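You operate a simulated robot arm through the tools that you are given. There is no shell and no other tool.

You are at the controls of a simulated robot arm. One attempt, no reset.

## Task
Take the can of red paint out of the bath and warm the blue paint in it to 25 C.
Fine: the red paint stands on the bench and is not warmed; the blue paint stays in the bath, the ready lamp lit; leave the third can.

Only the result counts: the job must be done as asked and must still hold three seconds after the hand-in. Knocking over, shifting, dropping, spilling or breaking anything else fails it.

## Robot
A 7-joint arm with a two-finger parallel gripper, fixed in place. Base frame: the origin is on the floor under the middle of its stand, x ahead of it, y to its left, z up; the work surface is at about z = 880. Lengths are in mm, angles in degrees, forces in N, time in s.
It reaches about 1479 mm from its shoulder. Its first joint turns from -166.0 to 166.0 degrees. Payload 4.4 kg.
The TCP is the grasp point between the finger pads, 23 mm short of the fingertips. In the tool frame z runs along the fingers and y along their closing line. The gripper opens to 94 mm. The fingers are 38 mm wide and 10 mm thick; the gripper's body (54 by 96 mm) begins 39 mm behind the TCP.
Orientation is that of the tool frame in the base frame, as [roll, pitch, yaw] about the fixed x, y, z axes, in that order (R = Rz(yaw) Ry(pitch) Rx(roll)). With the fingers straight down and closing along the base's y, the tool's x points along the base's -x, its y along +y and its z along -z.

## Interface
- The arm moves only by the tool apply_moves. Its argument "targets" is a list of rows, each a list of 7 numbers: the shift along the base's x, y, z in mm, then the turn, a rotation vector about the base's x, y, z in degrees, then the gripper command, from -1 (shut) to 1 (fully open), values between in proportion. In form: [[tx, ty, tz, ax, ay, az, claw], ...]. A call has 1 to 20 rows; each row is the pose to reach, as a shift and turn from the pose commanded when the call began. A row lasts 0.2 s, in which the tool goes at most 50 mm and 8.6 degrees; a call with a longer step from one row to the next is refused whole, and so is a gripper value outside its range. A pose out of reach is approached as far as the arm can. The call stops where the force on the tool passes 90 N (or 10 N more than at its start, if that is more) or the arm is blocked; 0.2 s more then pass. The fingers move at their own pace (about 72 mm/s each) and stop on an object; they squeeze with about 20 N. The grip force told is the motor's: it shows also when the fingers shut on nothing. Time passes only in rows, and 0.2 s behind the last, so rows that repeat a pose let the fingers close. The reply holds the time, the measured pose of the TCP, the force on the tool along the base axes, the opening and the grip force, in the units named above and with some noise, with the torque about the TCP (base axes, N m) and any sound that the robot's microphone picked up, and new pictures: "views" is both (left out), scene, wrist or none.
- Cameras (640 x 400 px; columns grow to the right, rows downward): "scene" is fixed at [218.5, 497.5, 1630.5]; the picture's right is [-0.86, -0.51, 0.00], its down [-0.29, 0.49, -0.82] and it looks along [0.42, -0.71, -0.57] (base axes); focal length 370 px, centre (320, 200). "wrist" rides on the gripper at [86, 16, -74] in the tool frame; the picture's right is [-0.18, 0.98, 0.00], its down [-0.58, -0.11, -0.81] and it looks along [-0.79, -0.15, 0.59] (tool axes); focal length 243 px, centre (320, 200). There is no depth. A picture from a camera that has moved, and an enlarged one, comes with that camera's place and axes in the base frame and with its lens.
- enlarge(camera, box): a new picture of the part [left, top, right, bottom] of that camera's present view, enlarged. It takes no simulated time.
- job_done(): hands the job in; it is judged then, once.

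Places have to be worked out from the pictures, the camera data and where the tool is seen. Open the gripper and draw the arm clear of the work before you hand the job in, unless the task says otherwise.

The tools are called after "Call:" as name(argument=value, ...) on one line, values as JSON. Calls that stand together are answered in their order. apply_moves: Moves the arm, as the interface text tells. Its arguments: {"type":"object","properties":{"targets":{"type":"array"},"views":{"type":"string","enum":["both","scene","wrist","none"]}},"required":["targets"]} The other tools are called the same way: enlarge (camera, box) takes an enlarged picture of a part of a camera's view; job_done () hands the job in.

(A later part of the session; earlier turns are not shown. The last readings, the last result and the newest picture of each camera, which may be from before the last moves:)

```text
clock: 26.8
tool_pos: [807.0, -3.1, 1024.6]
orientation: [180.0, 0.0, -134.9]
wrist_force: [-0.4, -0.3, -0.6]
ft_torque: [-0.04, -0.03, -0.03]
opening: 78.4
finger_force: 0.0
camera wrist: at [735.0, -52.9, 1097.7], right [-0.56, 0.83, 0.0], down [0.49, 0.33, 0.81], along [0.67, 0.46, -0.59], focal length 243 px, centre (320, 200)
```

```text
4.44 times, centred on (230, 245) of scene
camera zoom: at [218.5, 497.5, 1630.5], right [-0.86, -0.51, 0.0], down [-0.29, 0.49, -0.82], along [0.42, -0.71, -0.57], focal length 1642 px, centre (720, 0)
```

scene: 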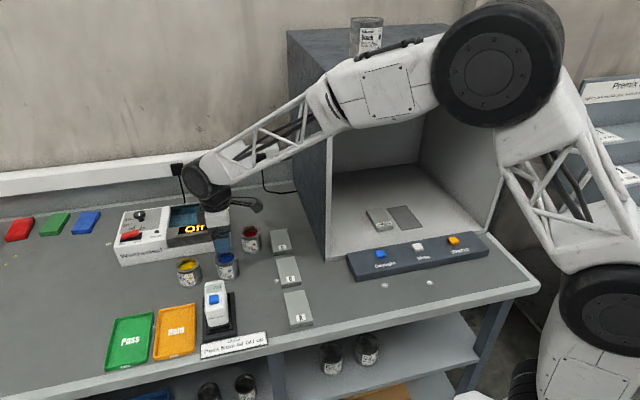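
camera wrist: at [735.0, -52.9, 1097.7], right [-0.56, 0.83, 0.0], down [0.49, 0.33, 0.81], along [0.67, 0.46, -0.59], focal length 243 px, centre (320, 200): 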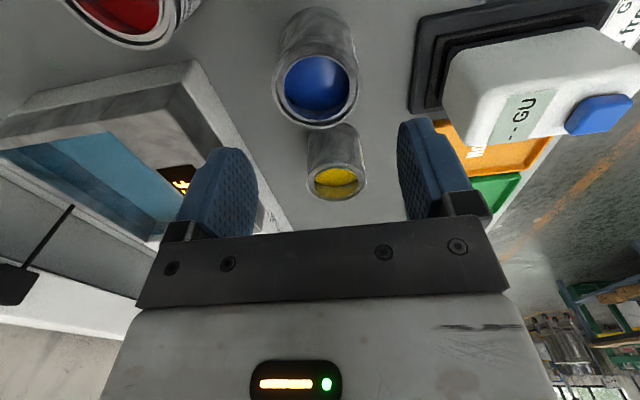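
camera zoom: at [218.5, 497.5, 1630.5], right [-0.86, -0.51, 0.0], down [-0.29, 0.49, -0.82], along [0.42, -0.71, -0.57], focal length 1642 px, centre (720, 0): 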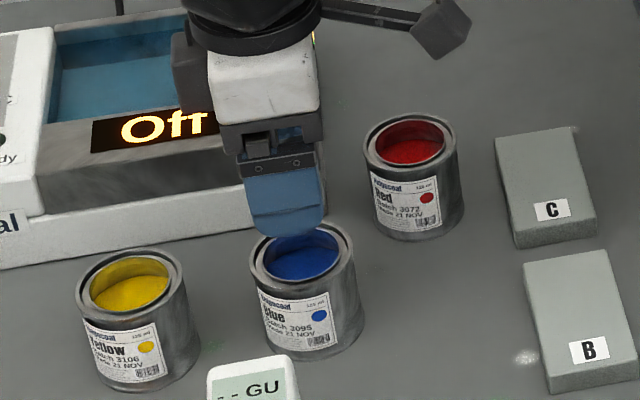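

Blue's rim centre comes out at about (807.5,-6), with the glossmeter base edge some 28 mm clear of the front finger. I'll centre on it and descend to just above the rim for a check.

Call:
apply_moves(targets=[[-0.5, -3, -10, 0, 0, 0, 0.66], [-0.5, -3, -30, 0, 0, 0, 0.66], [-0.5, -3, -48, 0, 0, 0, 0.66], [-0.5, -3, -58, 0, 0, 0, 0.66], [-0.5, -3, -58, 0, 0, 0, 0.66]])

Call:
enlarge(camera="wrist", box=[200, 30, 480, 240])

Call:
enlarge(camera="scene", box=[190, 220, 270, 290])

```text
clock: 28.0
tool_pos: [808.3, -6.3, 964.7]
orientation: [-179.9, 0.0, -135.0]
wrist_force: [-0.6, -0.9, -0.3]
ft_torque: [-0.03, 0.03, -0.01]
opening: 78.3
finger_force: 0.0
camera wrist: at [736.5, -56.1, 1038.9], right [-0.56, 0.83, 0.0], down [0.49, 0.33, 0.81], along [0.67, 0.46, -0.59], focal length 243 px, centre (320, 200)
```

scene: 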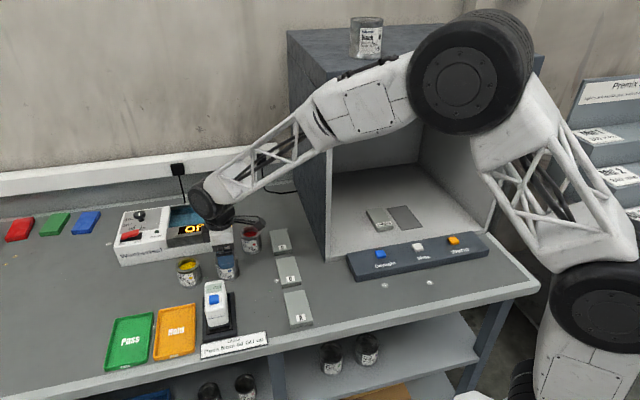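
wrist: 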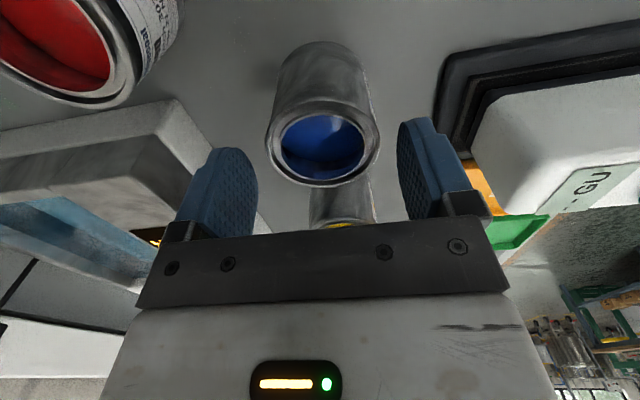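

```text
1.90 times, centred on (340, 135) of wrist
camera zoom: at [736.5, -56.1, 1038.9], right [-0.56, 0.83, 0.0], down [0.49, 0.33, 0.81], along [0.67, 0.46, -0.59], focal length 462 px, centre (282, 324)
```

zoom: 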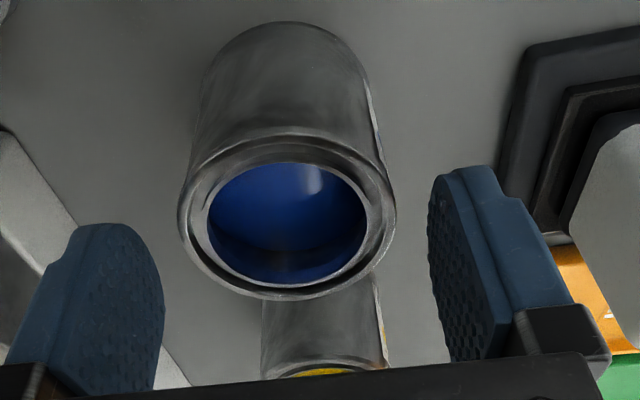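

```text
5.71 times, centred on (230, 255) of scene
camera zoom: at [218.5, 497.5, 1630.5], right [-0.86, -0.51, 0.0], down [-0.29, 0.49, -0.82], along [0.42, -0.71, -0.57], focal length 2111 px, centre (834, -114)
```

zoom: 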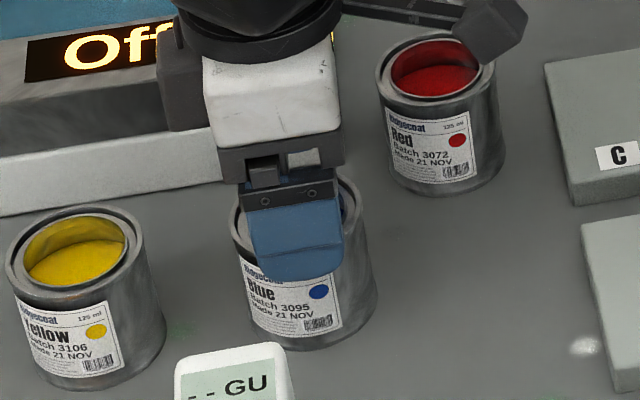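

The rim is centred between the open fingers. I'll descend the remaining 41 mm to z≈926 and close.

Call:
apply_moves(targets=[[0, 0, -8, 0, 0, 0, 0.66], [0, 0, -16, 0, 0, 0, 0.66], [0, 0, -24, 0, 0, 0, 0.66], [0, 0, -32, 0, 0, 0, 0.66], [0, 0, -38, 0, 0, 0, 0.66], [0, 0, -41, 0, 0, 0, 0.66], [0, 0, -41, 0, 0, 0, 0.66]], views="none")

Call:
apply_moves(targets=[[0, 0, 0, 0, 0, 0, 0.4], [0, 0, 0, 0, 0, 0, 0.1], [0, 0, 0, 0, 0, 0, -0.3], [0, 0, 0, 0, 0, 0, -1], [0, 0, 0, 0, 0, 0, -1]])

```text
clock: 29.6
tool_pos: [807.2, -5.1, 926.0]
orientation: [180.0, 0.0, -135.0]
wrist_force: [-0.1, 0.4, 0.6]
ft_torque: [0.02, 0.01, 0.0]
opening: 78.0
finger_force: 0.1
```

```text
clock: 30.8
tool_pos: [808.0, -5.7, 925.3]
orientation: [-180.0, 0.0, -135.0]
wrist_force: [0.7, -0.6, 0.4]
ft_torque: [-0.02, 0.01, -0.04]
opening: 61.3
finger_force: 20.1
camera wrist: at [736.5, -55.2, 999.3], right [-0.56, 0.83, 0.0], down [0.49, 0.33, 0.81], along [0.67, 0.46, -0.59], focal length 243 px, centre (320, 200)
```

scene: 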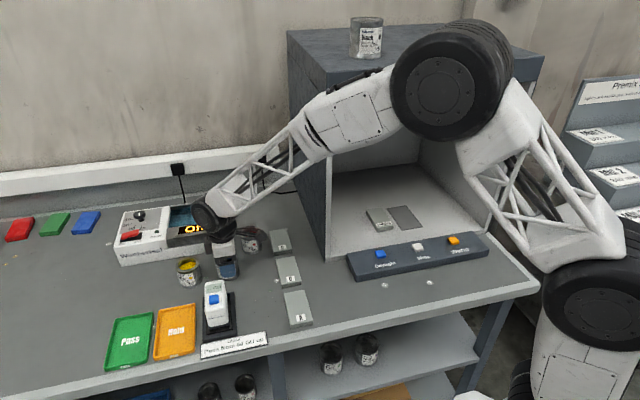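
wrist: 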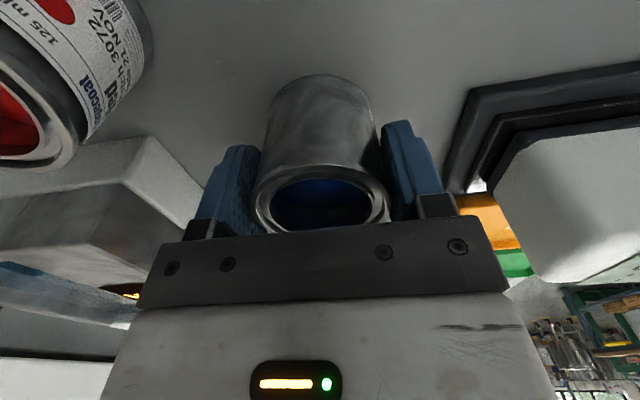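

Blue is gripped at 61.3 mm and 20 N. I'll lift it straight up 144 mm.

Call:
apply_moves(targets=[[0, 0, 4, 0, 0, 0, -1], [0, 0, 12, 0, 0, 0, -1], [0, 0, 24, 0, 0, 0, -1], [0, 0, 38, 0, 0, 0, -1], [0, 0, 54, 0, 0, 0, -1], [0, 0, 70, 0, 0, 0, -1], [0, 0, 86, 0, 0, 0, -1], [0, 0, 102, 0, 0, 0, -1], [0, 0, 118, 0, 0, 0, -1], [0, 0, 132, 0, 0, 0, -1], [0, 0, 140, 0, 0, 0, -1], [0, 0, 144, 0, 0, 0, -1], [0, 0, 144, 0, 0, 0, -1]], views="scene")

```text
clock: 33.6
tool_pos: [808.7, -7.6, 1069.6]
orientation: [180.0, 0.0, -135.0]
wrist_force: [0.9, -0.7, -2.0]
ft_torque: [0.02, 0.0, 0.0]
opening: 61.4
finger_force: 20.2
```

scene: 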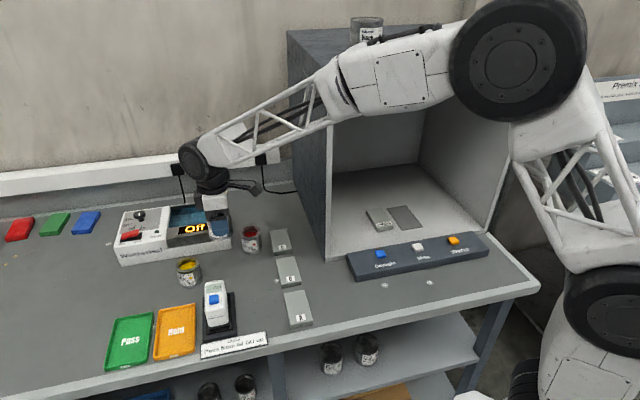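

Blue is held with about a 2 N load. I'll carry it level to above the middle of the tank, at about (1010,-96).

Call:
apply_moves(targets=[[7, -3, 0, 0, 0, 0, -1], [20, -9, 0, 0, 0, 0, -1], [38, -17, 0, 0, 0, 0, -1], [57, -25, 0, 0, 0, 0, -1], [76, -34, 0, 0, 0, 0, -1], [95, -42, 0, 0, 0, 0, -1], [114, -51, 0, 0, 0, 0, -1], [133, -59, 0, 0, 0, 0, -1], [152, -68, 0, 0, 0, 0, -1], [170, -76, 0, 0, 0, 0, -1], [186, -83, 0, 0, 0, 0, -1], [197, -88, 0, 0, 0, 0, -1], [202.5, -90.5, 0, 0, 0, 0, -1], [202.5, -90.5, 0, 0, 0, 0, -1]])

Call:
enlarge(camera="scene", box=[110, 170, 270, 280])

Call:
enlarge(camera="wrist", box=[180, 0, 460, 210])

```text
clock: 36.6
tool_pos: [1007.8, -95.4, 1068.9]
orientation: [180.0, 0.0, -135.0]
wrist_force: [-0.3, -0.1, -2.3]
ft_torque: [-0.02, -0.01, 0.0]
opening: 61.2
finger_force: 20.1
camera wrist: at [936.6, -146.0, 1142.4], right [-0.56, 0.83, 0.0], down [0.49, 0.33, 0.81], along [0.67, 0.46, -0.59], focal length 243 px, centre (320, 200)
```

scene: 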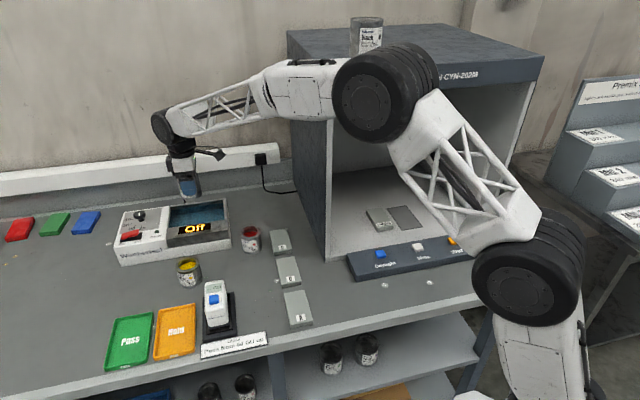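
wrist: 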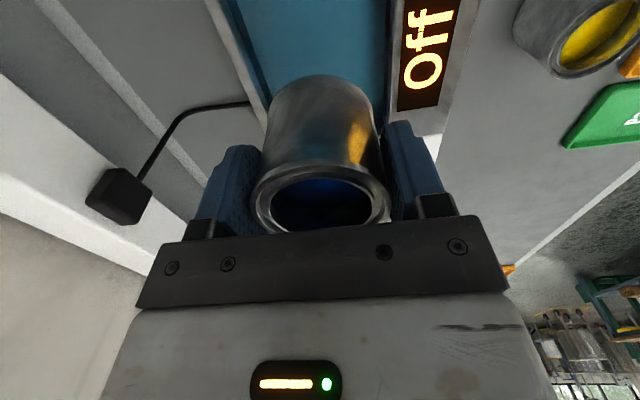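

```text
3.64 times, centred on (190, 225) of scene
camera zoom: at [218.5, 497.5, 1630.5], right [-0.86, -0.51, 0.0], down [-0.29, 0.49, -0.82], along [0.42, -0.71, -0.57], focal length 1344 px, centre (793, 109)
```

zoom: 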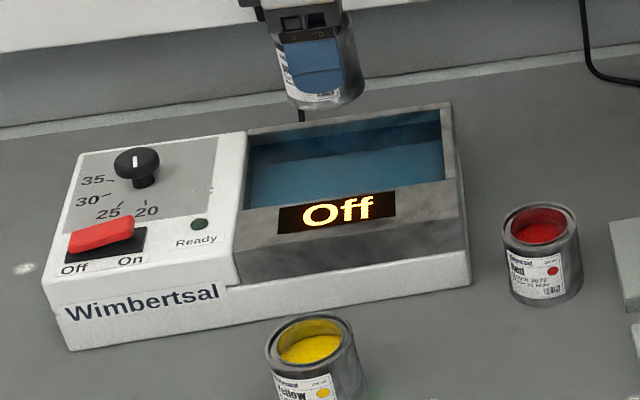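

```text
1.90 times, centred on (320, 105) of wrist
camera zoom: at [936.6, -146.0, 1142.4], right [-0.56, 0.83, 0.0], down [0.49, 0.33, 0.81], along [0.67, 0.46, -0.59], focal length 462 px, centre (320, 381)
```

zoom: 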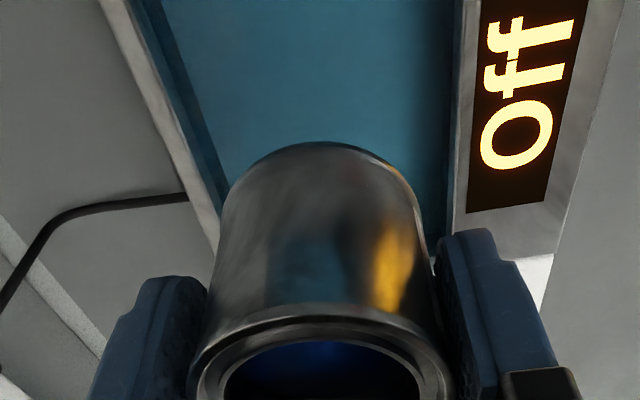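

The geometry matches: the tank spans u≈565–731 and w≈731–836, and the can is over its centre. I'll lower it to about 4 mm above the expected tank floor.

Call:
apply_moves(targets=[[0, 0, -5, 0, 0, 0, -1], [0, 0, -14, 0, 0, 0, -1], [0, 0, -26, 0, 0, 0, -1], [0, 0, -38, 0, 0, 0, -1], [0, 0, -50, 0, 0, 0, -1], [0, 0, -62, 0, 0, 0, -1], [0, 0, -74, 0, 0, 0, -1], [0, 0, -84, 0, 0, 0, -1], [0, 0, -92, 0, 0, 0, -1], [0, 0, -98, 0, 0, 0, -1], [0, 0, -100, 0, 0, 0, -1], [0, 0, -100, 0, 0, 0, -1]])

Call:
enlarge(camera="scene", box=[150, 180, 240, 250])

```text
clock: 39.2
tool_pos: [1009.4, -97.1, 970.1]
orientation: [180.0, 0.0, -135.0]
wrist_force: [-0.3, 0.3, -1.7]
ft_torque: [0.03, 0.0, -0.03]
opening: 61.0
finger_force: 20.5
camera wrist: at [937.1, -146.3, 1043.6], right [-0.56, 0.83, 0.0], down [0.49, 0.33, 0.81], along [0.67, 0.46, -0.59], focal length 243 px, centre (320, 200)
```

scene: 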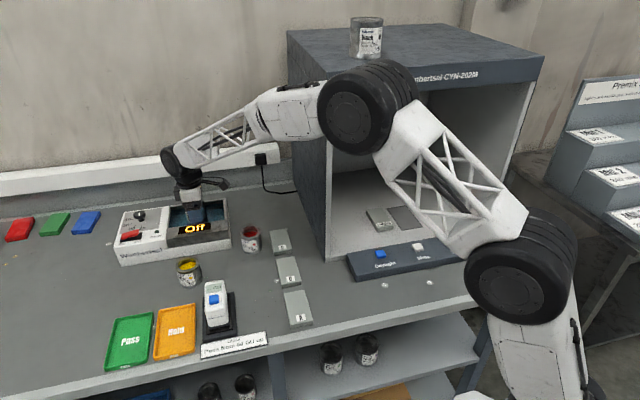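
wrist: 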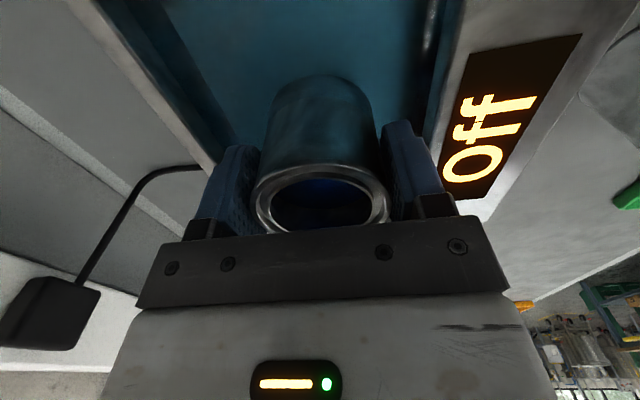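

```text
5.71 times, centred on (195, 215) of scene
camera zoom: at [218.5, 497.5, 1630.5], right [-0.86, -0.51, 0.0], down [-0.29, 0.49, -0.82], along [0.42, -0.71, -0.57], focal length 2111 px, centre (1034, 114)
```

zoom: 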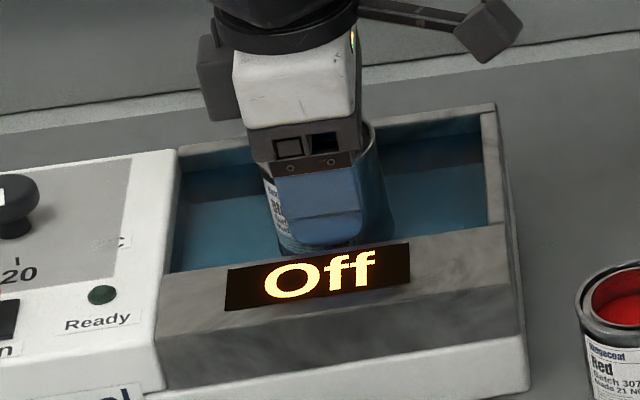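

The can is inside the tank with nothing touching so far. I'll step down gently and watch for floor contact, expected around z≈965.

Call:
apply_moves(targets=[[0, 0, -1, 0, 0, 0, -1], [0, 0, -2, 0, 0, 0, -1], [0, 0, -2, 0, 0, 0, -1]], views="none")

Call:
apply_moves(targets=[[0, 0, -1, 0, 0, 0, -1], [0, 0, -1, 0, 0, 0, -1]], views="none")

Call:
apply_moves(targets=[[0, 0, -1, 0, 0, 0, -1], [0, 0, -1, 0, 0, 0, -1]], views="none")

```text
clock: 40.0
tool_pos: [1009.9, -96.2, 967.6]
orientation: [179.9, 0.1, -135.1]
wrist_force: [1.3, 0.2, -0.9]
ft_torque: [-0.01, -0.01, -0.01]
opening: 61.3
finger_force: 20.1
```

```text
clock: 40.6
tool_pos: [1009.1, -96.5, 967.2]
orientation: [180.0, 0.0, -134.9]
wrist_force: [-0.5, 0.6, -1.1]
ft_torque: [0.02, 0.01, -0.03]
opening: 61.1
finger_force: 19.8
```

```text
clock: 41.2
tool_pos: [1009.4, -96.7, 966.3]
orientation: [180.0, -0.1, -135.0]
wrist_force: [-0.2, 0.2, -1.6]
ft_torque: [-0.03, -0.02, 0.0]
opening: 61.1
finger_force: 19.5
```

Commanded z is 965.9 and there is no contact yet; two more 1 mm steps.

Call:
apply_moves(targets=[[0, 0, -1, 0, 0, 0, -1], [0, 0, -1, 0, 0, 0, -1]], views="none")

Call:
apply_moves(targets=[[0, 0, -0.5, 0, 0, 0, -1], [0, 0, -0.5, 0, 0, 0, -1]], views="none")

```text
clock: 41.8
tool_pos: [1010.1, -97.3, 966.0]
orientation: [-180.0, 0.0, -135.0]
wrist_force: [-2.4, 0.4, 2.8]
ft_torque: [0.0, 0.15, 0.01]
opening: 61.4
finger_force: 19.5
```

```text
clock: 42.4
tool_pos: [1009.9, -97.3, 964.9]
orientation: [-179.9, 0.0, -135.0]
wrist_force: [0.6, -4.4, 9.7]
ft_torque: [-0.2, 0.15, 0.06]
opening: 61.3
finger_force: 20.2
```

The can touches the tank floor (force now +9.7 N). I'll relieve 0.5 mm, open to about 74 mm and retreat straight up.

Call:
apply_moves(targets=[[0, 0, 0.5, 0, 0, 0, -1], [0, 0, 0.5, 0, 0, 0, 0.1], [0, 0, 0.5, 0, 0, 0, 0.4], [0, 0, 0.5, 0, 0, 0, 0.55], [0, 0, 0.5, 0, 0, 0, 0.55]], views="none")

Call:
apply_moves(targets=[[0, 0, 5, 0, 0, 0, 0.55], [0, 0, 13, 0, 0, 0, 0.55], [0, 0, 25, 0, 0, 0, 0.55], [0, 0, 45, 0, 0, 0, 0.55], [0, 0, 70, 0, 0, 0, 0.55], [0, 0, 100, 0, 0, 0, 0.55], [0, 0, 120, 0, 0, 0, 0.55], [0, 0, 120, 0, 0, 0, 0.55]])

Call:
enlarge(camera="scene", box=[110, 180, 270, 290])

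Call:
enlarge(camera="wrist", box=[200, 0, 460, 230])

```text
clock: 43.6
tool_pos: [1010.9, -96.4, 964.3]
orientation: [179.9, 0.0, -135.1]
wrist_force: [-0.6, -1.0, 1.1]
ft_torque: [0.0, -0.03, -0.01]
opening: 72.9
finger_force: 0.0
```

```text
clock: 45.4
tool_pos: [1010.4, -96.3, 1083.6]
orientation: [180.0, 0.0, -134.9]
wrist_force: [0.3, -0.3, 0.2]
ft_torque: [-0.02, 0.0, -0.01]
opening: 72.7
finger_force: 0.1
camera wrist: at [937.9, -145.7, 1157.7], right [-0.56, 0.83, 0.0], down [0.49, 0.33, 0.81], along [0.67, 0.46, -0.59], focal length 243 px, centre (320, 200)
```

scene: 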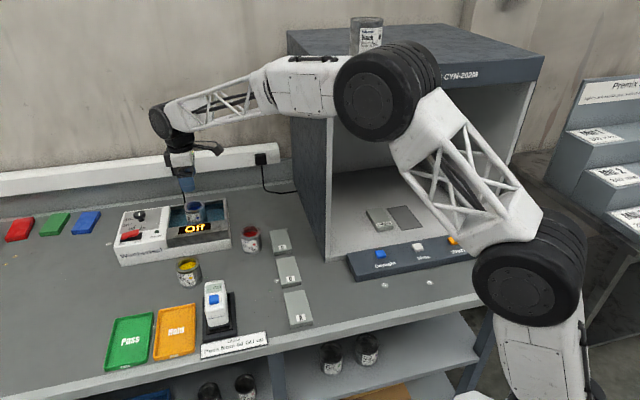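
wrist: 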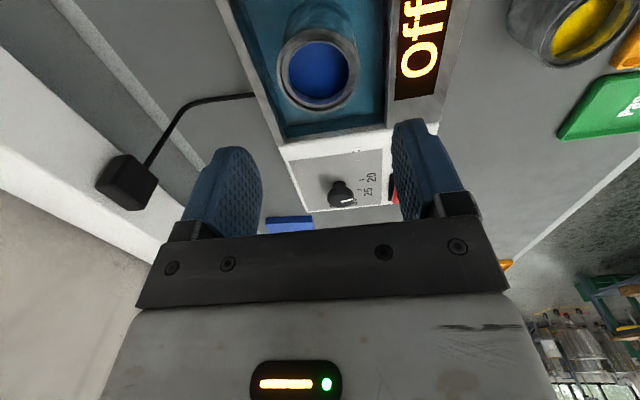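

```text
3.64 times, centred on (190, 235) of scene
camera zoom: at [218.5, 497.5, 1630.5], right [-0.86, -0.51, 0.0], down [-0.29, 0.49, -0.82], along [0.42, -0.71, -0.57], focal length 1344 px, centre (793, 73)
```

zoom: 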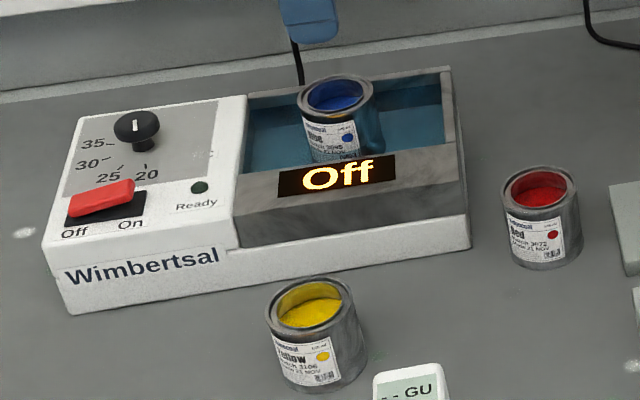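

```text
1.74 times, centred on (330, 115) of wrist
camera zoom: at [937.9, -145.7, 1157.7], right [-0.56, 0.83, 0.0], down [0.49, 0.33, 0.81], along [0.67, 0.46, -0.59], focal length 422 px, centre (303, 348)
```

zoom: 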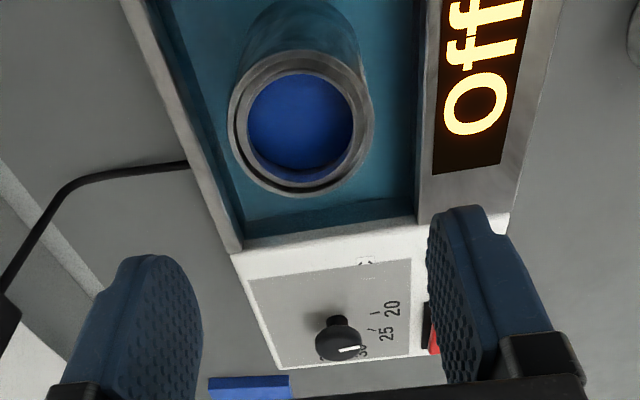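

Blue stands upright in the tank and the red can is on the bench. Now I'll move over the control panel to measure the knob, scale and switch closely; the bar on the knob appears to point at 20.

Call:
apply_moves(targets=[[20, 20, 0, 0, 0, 0, 0.55], [45, 45, 0, 0, 0, 0, 0.55], [72, 75, 0, 0, 0, 0, 0.55], [98, 102, 0, 0, 0, 0, 0.55], [108, 114, 0, 0, 0, 0, 0.55], [108, 114, 0, 0, 0, 0, 0.55]])

Call:
enlarge(camera="wrist", box=[240, 0, 440, 140])

```text
clock: 46.8
tool_pos: [1118.1, 17.0, 1084.5]
orientation: [-180.0, 0.0, -135.0]
wrist_force: [0.1, 0.9, -0.3]
ft_torque: [0.02, -0.01, 0.04]
opening: 72.7
finger_force: 0.1
camera wrist: at [1047.4, -32.8, 1158.2], right [-0.56, 0.83, 0.0], down [0.49, 0.33, 0.81], along [0.67, 0.46, -0.59], focal length 243 px, centre (320, 200)
```

scene: 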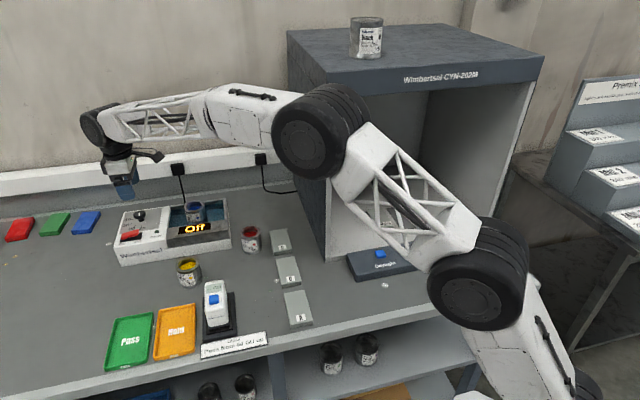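
wrist: 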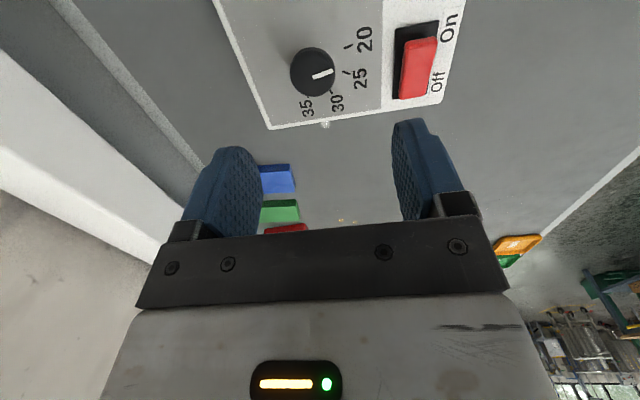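

```text
2.86 times, centred on (340, 70) of wrist
camera zoom: at [1047.4, -32.8, 1158.2], right [-0.56, 0.83, 0.0], down [0.49, 0.33, 0.81], along [0.67, 0.46, -0.59], focal length 693 px, centre (263, 571)
```

zoom: 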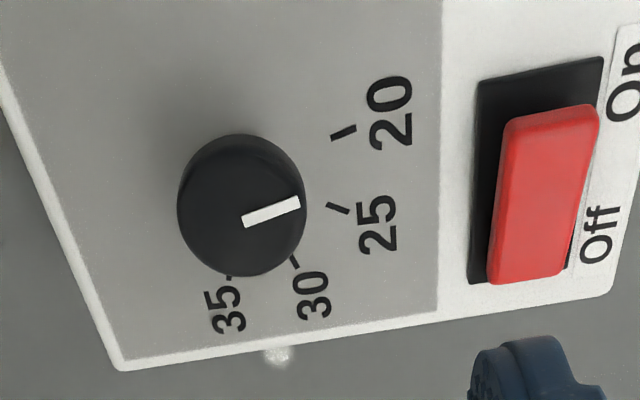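

The knob is a round cap about 33 mm across at about (1128.5,15), with its top at z≈975 and the panel at z≈950. Its pointer is at 20, and the ticks are about 40° apart, increasing clockwise from above. I'll position above it with the fingers at 56 mm and check centring.

Call:
apply_moves(targets=[[5, -1, -15, 0, 0, 0, 0.19], [10.5, -2.5, -35, 0, 0, 0, 0.19], [10.5, -2.5, -55, 0, 0, 0, 0.19], [10.5, -2.5, -70, 0, 0, 0, 0.19], [10.5, -2.5, -75, 0, 0, 0, 0.19], [10.5, -2.5, -75, 0, 0, 0, 0.19]])

Call:
enlarge(camera="wrist", box=[220, 40, 420, 210])

Call:
enlarge(camera="scene", box=[100, 180, 180, 260])

```text
clock: 48.2
tool_pos: [1129.3, 15.8, 1009.3]
orientation: [-179.9, 0.1, -134.9]
wrist_force: [0.5, -1.0, -0.3]
ft_torque: [-0.02, 0.0, -0.02]
opening: 55.7
finger_force: 0.0
camera wrist: at [1057.2, -34.7, 1082.7], right [-0.56, 0.83, 0.0], down [0.49, 0.33, 0.81], along [0.67, 0.46, -0.59], focal length 243 px, centre (320, 200)
```

scene: 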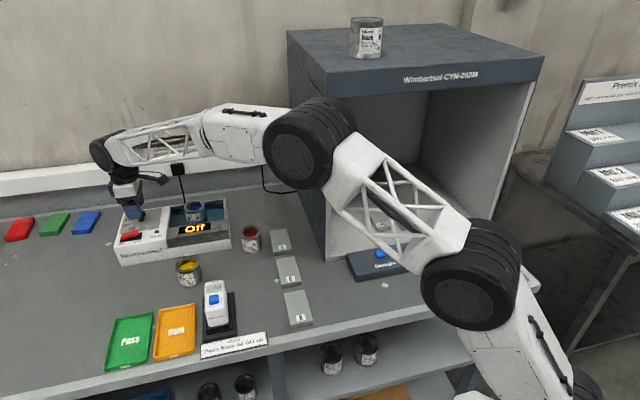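
wrist: 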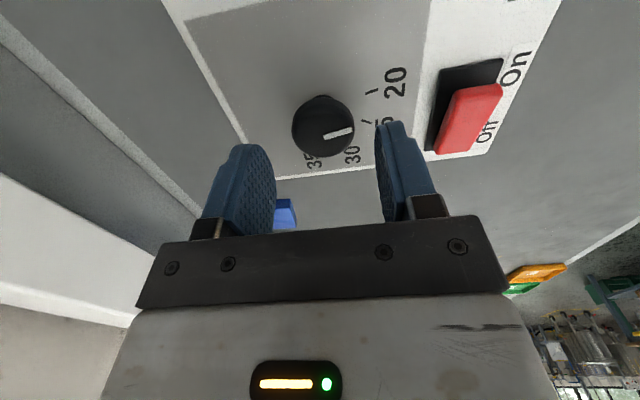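

```text
2.35 times, centred on (320, 125) of wrist
camera zoom: at [1057.2, -34.7, 1082.7], right [-0.56, 0.83, 0.0], down [0.49, 0.33, 0.81], along [0.67, 0.46, -0.59], focal length 571 px, centre (320, 376)
```

zoom: 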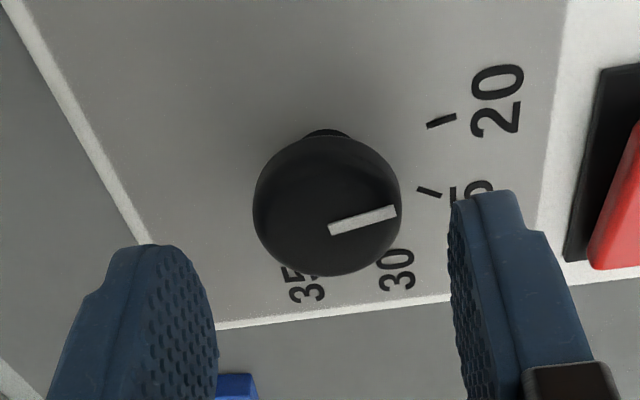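

```text
5.00 times, centred on (140, 220) of scene
camera zoom: at [218.5, 497.5, 1630.5], right [-0.86, -0.51, 0.0], down [-0.29, 0.49, -0.82], along [0.42, -0.71, -0.57], focal length 1847 px, centre (1220, 100)
```

zoom: 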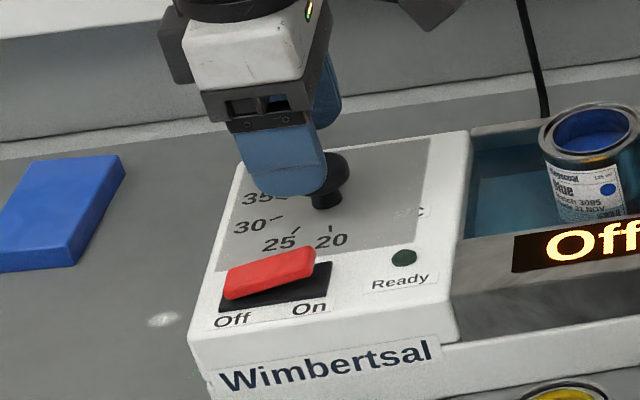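

The cap is nearly centred, offset by about 1.3 mm; comparing two views puts the panel at z≈954 and the cap top at z≈980. I'll correct the offset and descend to TCP z≈982, tips about 5 mm above the panel, without closing yet.

Call:
apply_moves(targets=[[-1.5, 0.5, -6, 0, 0, 0, 0.19], [-1.5, 0.5, -13, 0, 0, 0, 0.19], [-1.5, 0.5, -20, 0, 0, 0, 0.19], [-1.5, 0.5, -25, 0, 0, 0, 0.19], [-1.5, 0.5, -28, 0, 0, 0, 0.19], [-1.5, 0.5, -28, 0, 0, 0, 0.19]])

Call:
enlarge(camera="wrist", box=[220, 60, 420, 230])

Call:
enlarge(camera="scene", box=[110, 190, 170, 240])

```text
clock: 49.6
tool_pos: [1127.0, 14.8, 982.0]
orientation: [180.0, 0.1, -135.0]
wrist_force: [0.1, 0.0, -0.5]
ft_torque: [-0.03, 0.0, -0.03]
opening: 55.8
finger_force: 0.0
camera wrist: at [1055.5, -34.8, 1054.7], right [-0.56, 0.83, 0.0], down [0.49, 0.33, 0.81], along [0.67, 0.46, -0.59], focal length 243 px, centre (320, 200)
```

scene: 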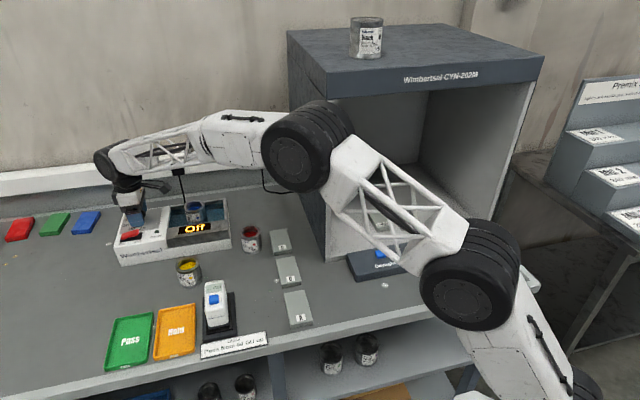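
wrist: 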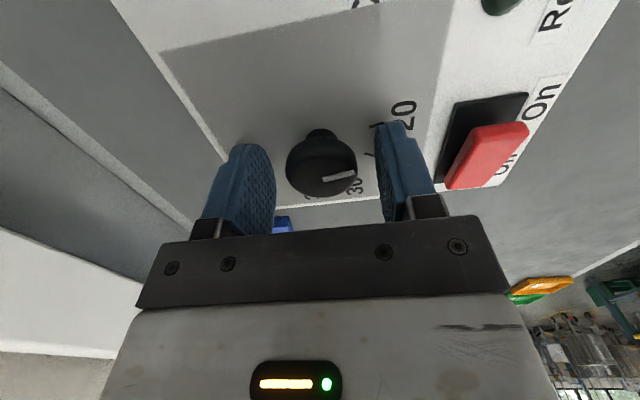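

```text
2.35 times, centred on (320, 145) of wrist
camera zoom: at [1055.5, -34.8, 1054.7], right [-0.56, 0.83, 0.0], down [0.49, 0.33, 0.81], along [0.67, 0.46, -0.59], focal length 571 px, centre (320, 329)
```

zoom: 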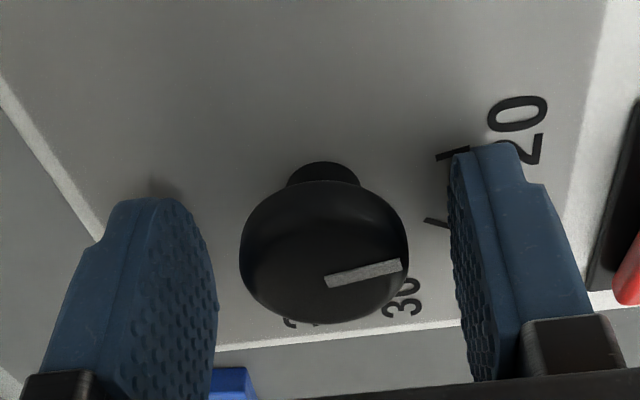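

```text
8.00 times, centred on (140, 215) of scene
camera zoom: at [218.5, 497.5, 1630.5], right [-0.86, -0.51, 0.0], down [-0.29, 0.49, -0.82], along [0.42, -0.71, -0.57], focal length 2956 px, centre (1760, 80)
```

zoom: 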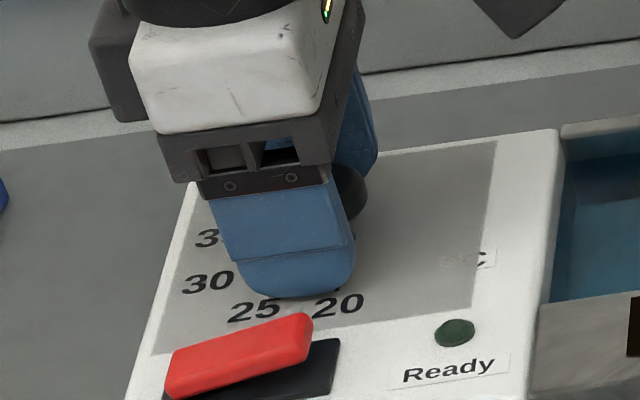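

The cap sits between the pads, centred within about 1 mm and with no contact force. I'll close on it and check the side forces.

Call:
apply_moves(targets=[[-0.4, 0.6, 0, 0, 0, 0, 0], [-0.4, 0.6, 0, 0, 0, 0, -0.15], [-0.4, 0.6, 0, 0, 0, 0, -0.3], [-0.4, 0.6, 0, 0, 0, 0, -1], [-0.4, 0.6, 0, 0, 0, 0, -1]])

Call:
enlarge(camera="wrist", box=[220, 60, 420, 230])

```text
clock: 50.8
tool_pos: [1126.7, 15.5, 980.6]
orientation: [180.0, 0.1, -134.9]
wrist_force: [-12.2, 8.1, 1.0]
ft_torque: [-0.04, 0.23, -0.09]
opening: 33.3
finger_force: 44.8
camera wrist: at [1055.1, -33.5, 1054.4], right [-0.56, 0.83, 0.0], down [0.49, 0.33, 0.81], along [0.67, 0.46, -0.59], focal length 243 px, centre (320, 200)
```

scene: 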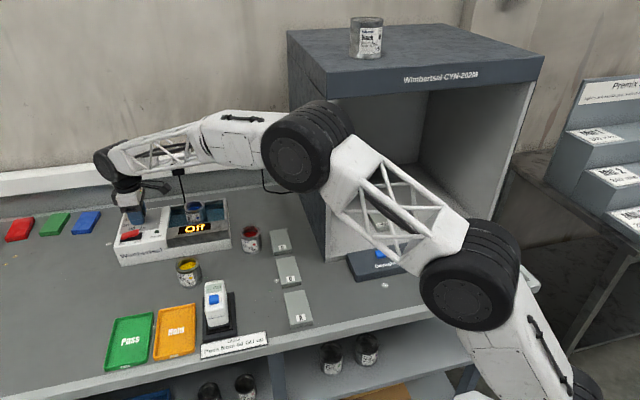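
wrist: 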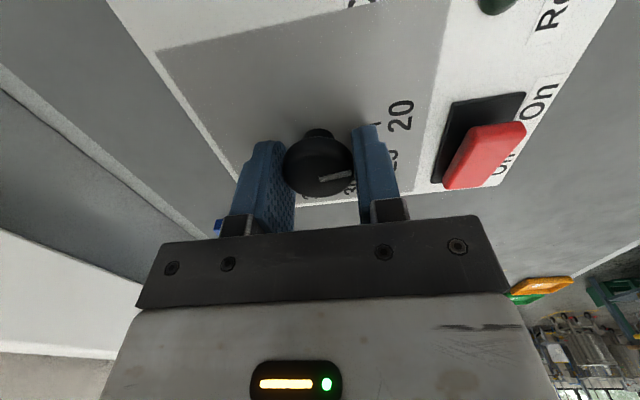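

```text
2.35 times, centred on (320, 145) of wrist
camera zoom: at [1055.1, -33.5, 1054.4], right [-0.56, 0.83, 0.0], down [0.49, 0.33, 0.81], along [0.67, 0.46, -0.59], focal length 571 px, centre (320, 329)
```

zoom: 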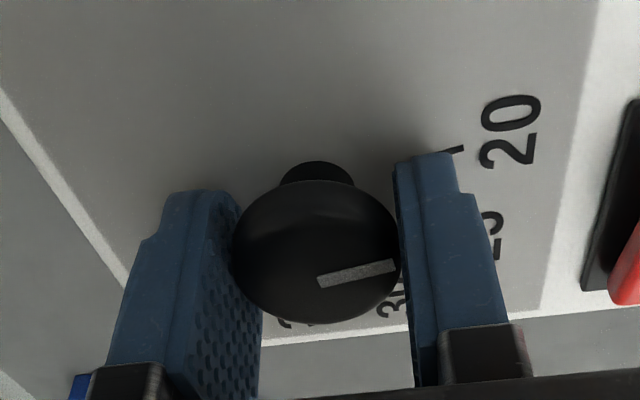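

Gripped at 33.3 mm, but there is about 14 N of side force toward -w, meaning I'm roughly a millimetre off. I'll shift the tool a little that way to centre it.

Call:
apply_moves(targets=[[-0.3, 0.3, 0, 0, 0, 0, -1], [-0.6, 0.6, 0, 0, 0, 0, -1], [-0.6, 0.6, 0, 0, 0, 0, -1]], views="none")

```text
clock: 51.6
tool_pos: [1126.8, 16.9, 980.8]
orientation: [180.0, 0.1, -135.0]
wrist_force: [5.1, 5.3, -10.7]
ft_torque: [0.85, -0.88, -0.01]
opening: 33.5
finger_force: 45.1
```

The side force is now balanced, but some twist and vertical pull remain, so I'll open slightly and re-close at this better-centred place.

Call:
apply_moves(targets=[[0, 0, 0, 0, 0, 0, -0.1], [0, 0, 0, 0, 0, 0, -0.1], [0, 0, 0, 0, 0, 0, -0.1]], views="none")

Call:
apply_moves(targets=[[0, 0, 0, 0, 0, 0, -0.25], [0, 0, 0, 0, 0, 0, -0.5], [0, 0, 0, 0, 0, 0, -0.5]], views="wrist")

```text
clock: 52.4
tool_pos: [1126.5, 16.0, 981.2]
orientation: [-179.9, 0.0, -135.0]
wrist_force: [0.2, -0.3, -0.7]
ft_torque: [0.0, 0.03, 0.0]
opening: 42.2
finger_force: 0.0
```

```text
clock: 53.2
tool_pos: [1126.6, 16.4, 983.3]
orientation: [-180.0, 0.0, -135.0]
wrist_force: [1.2, -0.1, -0.6]
ft_torque: [-0.06, 0.08, 0.04]
opening: 33.5
finger_force: 45.4
camera wrist: at [1054.9, -33.5, 1055.6], right [-0.56, 0.83, 0.0], down [0.49, 0.33, 0.81], along [0.67, 0.46, -0.59], focal length 243 px, centre (320, 200)
```

wrist: 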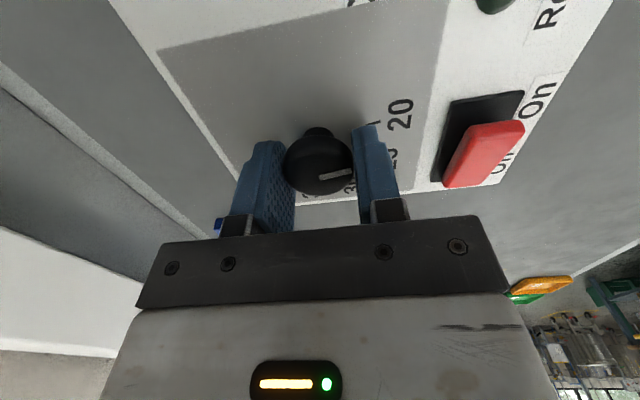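

Forces are now near zero with a firm grip. I'll turn clockwise by 20° first and check that the pointer follows.

Call:
apply_moves(targets=[[0, 0, 0, 0, 0, -4, -0.5], [0, 0, 0, 0, 0, -8, -0.5], [0, 0, 0, 0, 0, -12, -0.5], [0, 0, 0, 0, 0, -16, -0.5], [0, 0, 0, 0, 0, -20, -0.5], [0, 0, 0, 0, 0, -20, -0.5]])

Call:
enlarge(camera="wrist", box=[220, 60, 420, 230])

```text
clock: 54.6
tool_pos: [1126.4, 14.0, 981.8]
orientation: [180.0, 0.2, -155.1]
wrist_force: [43.5, -17.0, 5.2]
ft_torque: [-0.04, -0.82, 0.09]
opening: 33.4
finger_force: 45.0
camera wrist: at [1041.7, -7.1, 1055.4], right [-0.25, 0.97, 0.0], down [0.57, 0.15, 0.81], along [0.78, 0.2, -0.59], focal length 243 px, centre (320, 200)
```

scene: 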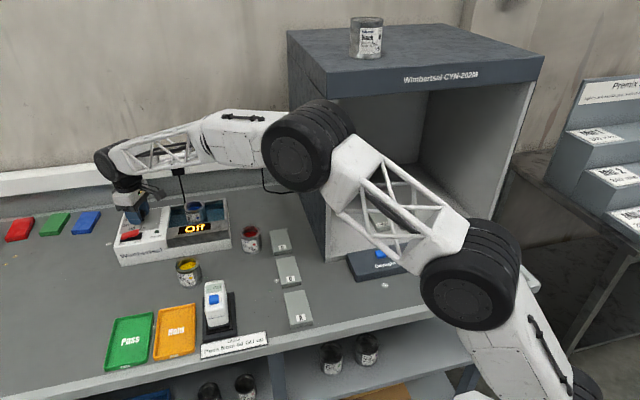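
wrist: 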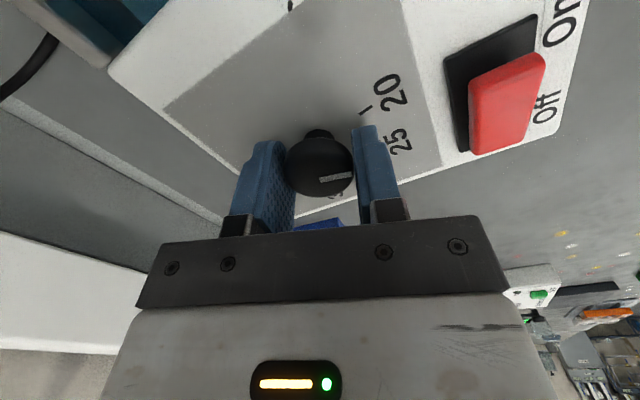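

```text
2.35 times, centred on (320, 145) of wrist
camera zoom: at [1041.7, -7.1, 1055.4], right [-0.25, 0.97, 0.0], down [0.57, 0.15, 0.81], along [0.78, 0.2, -0.59], focal length 571 px, centre (320, 329)
```

zoom: 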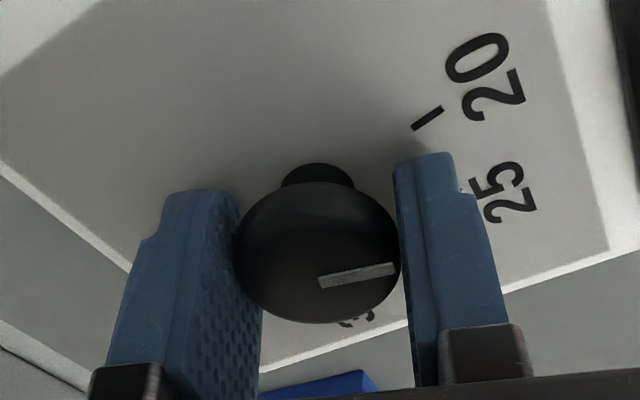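

The pointer turns with the fingers, but a side force of about 47 N has built up, so my turning centre is off the knob's axis. I'll shift the tool along that force to relieve it before turning more.

Call:
apply_moves(targets=[[0.5, -0.2, 0, 0, 0, 0, -0.5], [1, -0.4, 0, 0, 0, 0, -0.5], [1, -0.4, 0, 0, 0, 0, -0.5]], views="none")

```text
clock: 55.4
tool_pos: [1126.9, 15.2, 982.6]
orientation: [180.0, 0.1, -155.1]
wrist_force: [-10.5, -27.0, 20.7]
ft_torque: [-0.65, 0.35, -0.01]
opening: 33.5
finger_force: 45.1
```

Stiffness is about 50 N/mm. The knob axis works out at about (1123.6,14.3), some 3.5 mm from my turning centre. I'll relieve the rest first and then continue turning about the true axis.

Call:
apply_moves(targets=[[-0.1, -0.25, 0.2, 0, 0, 0, -0.5], [-0.2, -0.5, 0.3, 0, 0, 0, -0.5], [-0.2, -0.5, 0.3, 0, 0, 0, -0.5]], views="none")

```text
clock: 56.2
tool_pos: [1126.3, 15.7, 981.9]
orientation: [180.0, 0.1, -155.0]
wrist_force: [-10.3, -20.9, 17.6]
ft_torque: [-0.43, 0.64, 0.02]
opening: 33.3
finger_force: 44.5
```

I'll release, recentre on the computed axis along the finger-width direction, and re-grip so the turn adds no side load.

Call:
apply_moves(targets=[[0, 0, 0, 0, 0, 0, -0.1], [0, 0, 0, 0, 0, 0, -0.1], [-1.6, -0.75, -1, 0, 0, 0, -0.1], [-3.2, -1.5, -2, 0, 0, 0, -0.1], [-3.2, -1.5, -2, 0, 0, 0, -0.1]], views="wrist")

Call:
enlarge(camera="wrist", box=[220, 60, 420, 230])

```text
clock: 57.4
tool_pos: [1123.7, 14.4, 980.1]
orientation: [180.0, 0.0, -154.9]
wrist_force: [-0.3, -1.0, 0.1]
ft_torque: [0.0, -0.01, 0.0]
opening: 42.2
finger_force: 0.0
camera wrist: at [1039.1, -8.6, 1053.3], right [-0.25, 0.97, 0.0], down [0.57, 0.15, 0.81], along [0.78, 0.2, -0.59], focal length 243 px, centre (320, 200)
```

wrist: 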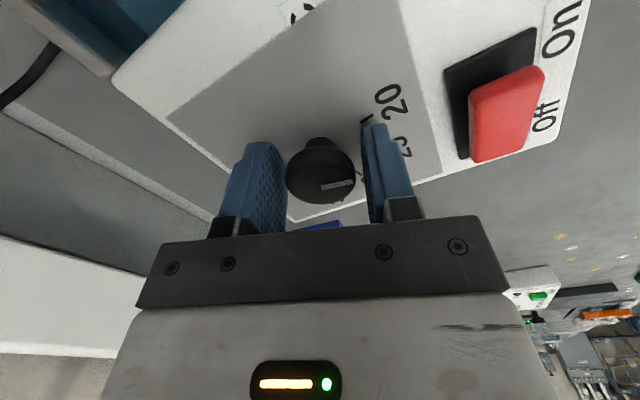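

```text
2.35 times, centred on (320, 145) of wrist
camera zoom: at [1039.1, -8.6, 1053.3], right [-0.25, 0.97, 0.0], down [0.57, 0.15, 0.81], along [0.78, 0.2, -0.59], focal length 571 px, centre (320, 329)
```

zoom: 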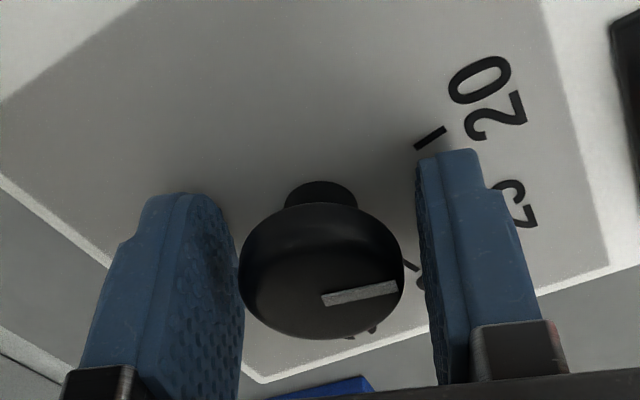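

The cap is centred between the pads. I'll close and check the forces.

Call:
apply_moves(targets=[[0, 0, 0, 0, 0, 0, -0.25], [0, 0, 0, 0, 0, 0, -0.5], [0, 0, 0, 0, 0, 0, -0.5]], views="none")

```text
clock: 58.2
tool_pos: [1122.8, 15.4, 979.5]
orientation: [-179.9, 0.0, -155.0]
wrist_force: [-2.5, 1.0, 1.0]
ft_torque: [0.01, 0.09, -0.01]
opening: 33.4
finger_force: 45.1
```

Forces are small after the re-grip. I'll turn another 12° and check the load.

Call:
apply_moves(targets=[[0, 0, 0, 0, 0, -4, -0.5], [0, 0, 0, 0, 0, -8, -0.5], [0, 0, 0, 0, 0, -12, -0.5], [0, 0, 0, 0, 0, -12, -0.5]], views="wrist")

Call:
enlarge(camera="wrist", box=[220, 60, 420, 230])

```text
clock: 59.2
tool_pos: [1123.3, 13.8, 979.8]
orientation: [-180.0, 0.0, -167.1]
wrist_force: [7.0, -10.5, -5.9]
ft_torque: [0.17, -0.94, -0.01]
opening: 33.3
finger_force: 44.9
camera wrist: at [1036.4, 9.9, 1053.3], right [-0.04, 1.0, 0.0], down [0.59, 0.02, 0.81], along [0.81, 0.03, -0.59], focal length 243 px, centre (320, 200)
```

wrist: 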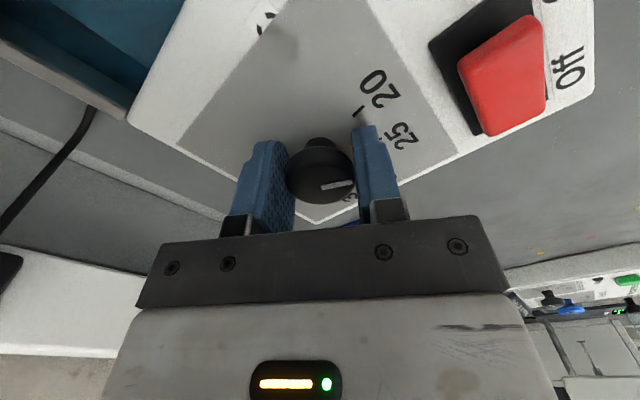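

```text
2.35 times, centred on (320, 145) of wrist
camera zoom: at [1036.4, 9.9, 1053.3], right [-0.04, 1.0, 0.0], down [0.59, 0.02, 0.81], along [0.81, 0.03, -0.59], focal length 571 px, centre (320, 329)
```

zoom: 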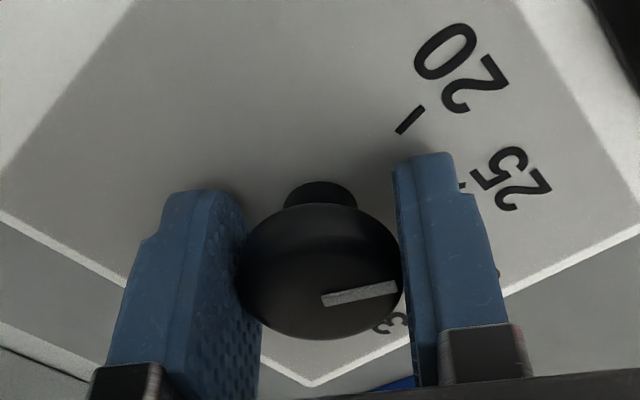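

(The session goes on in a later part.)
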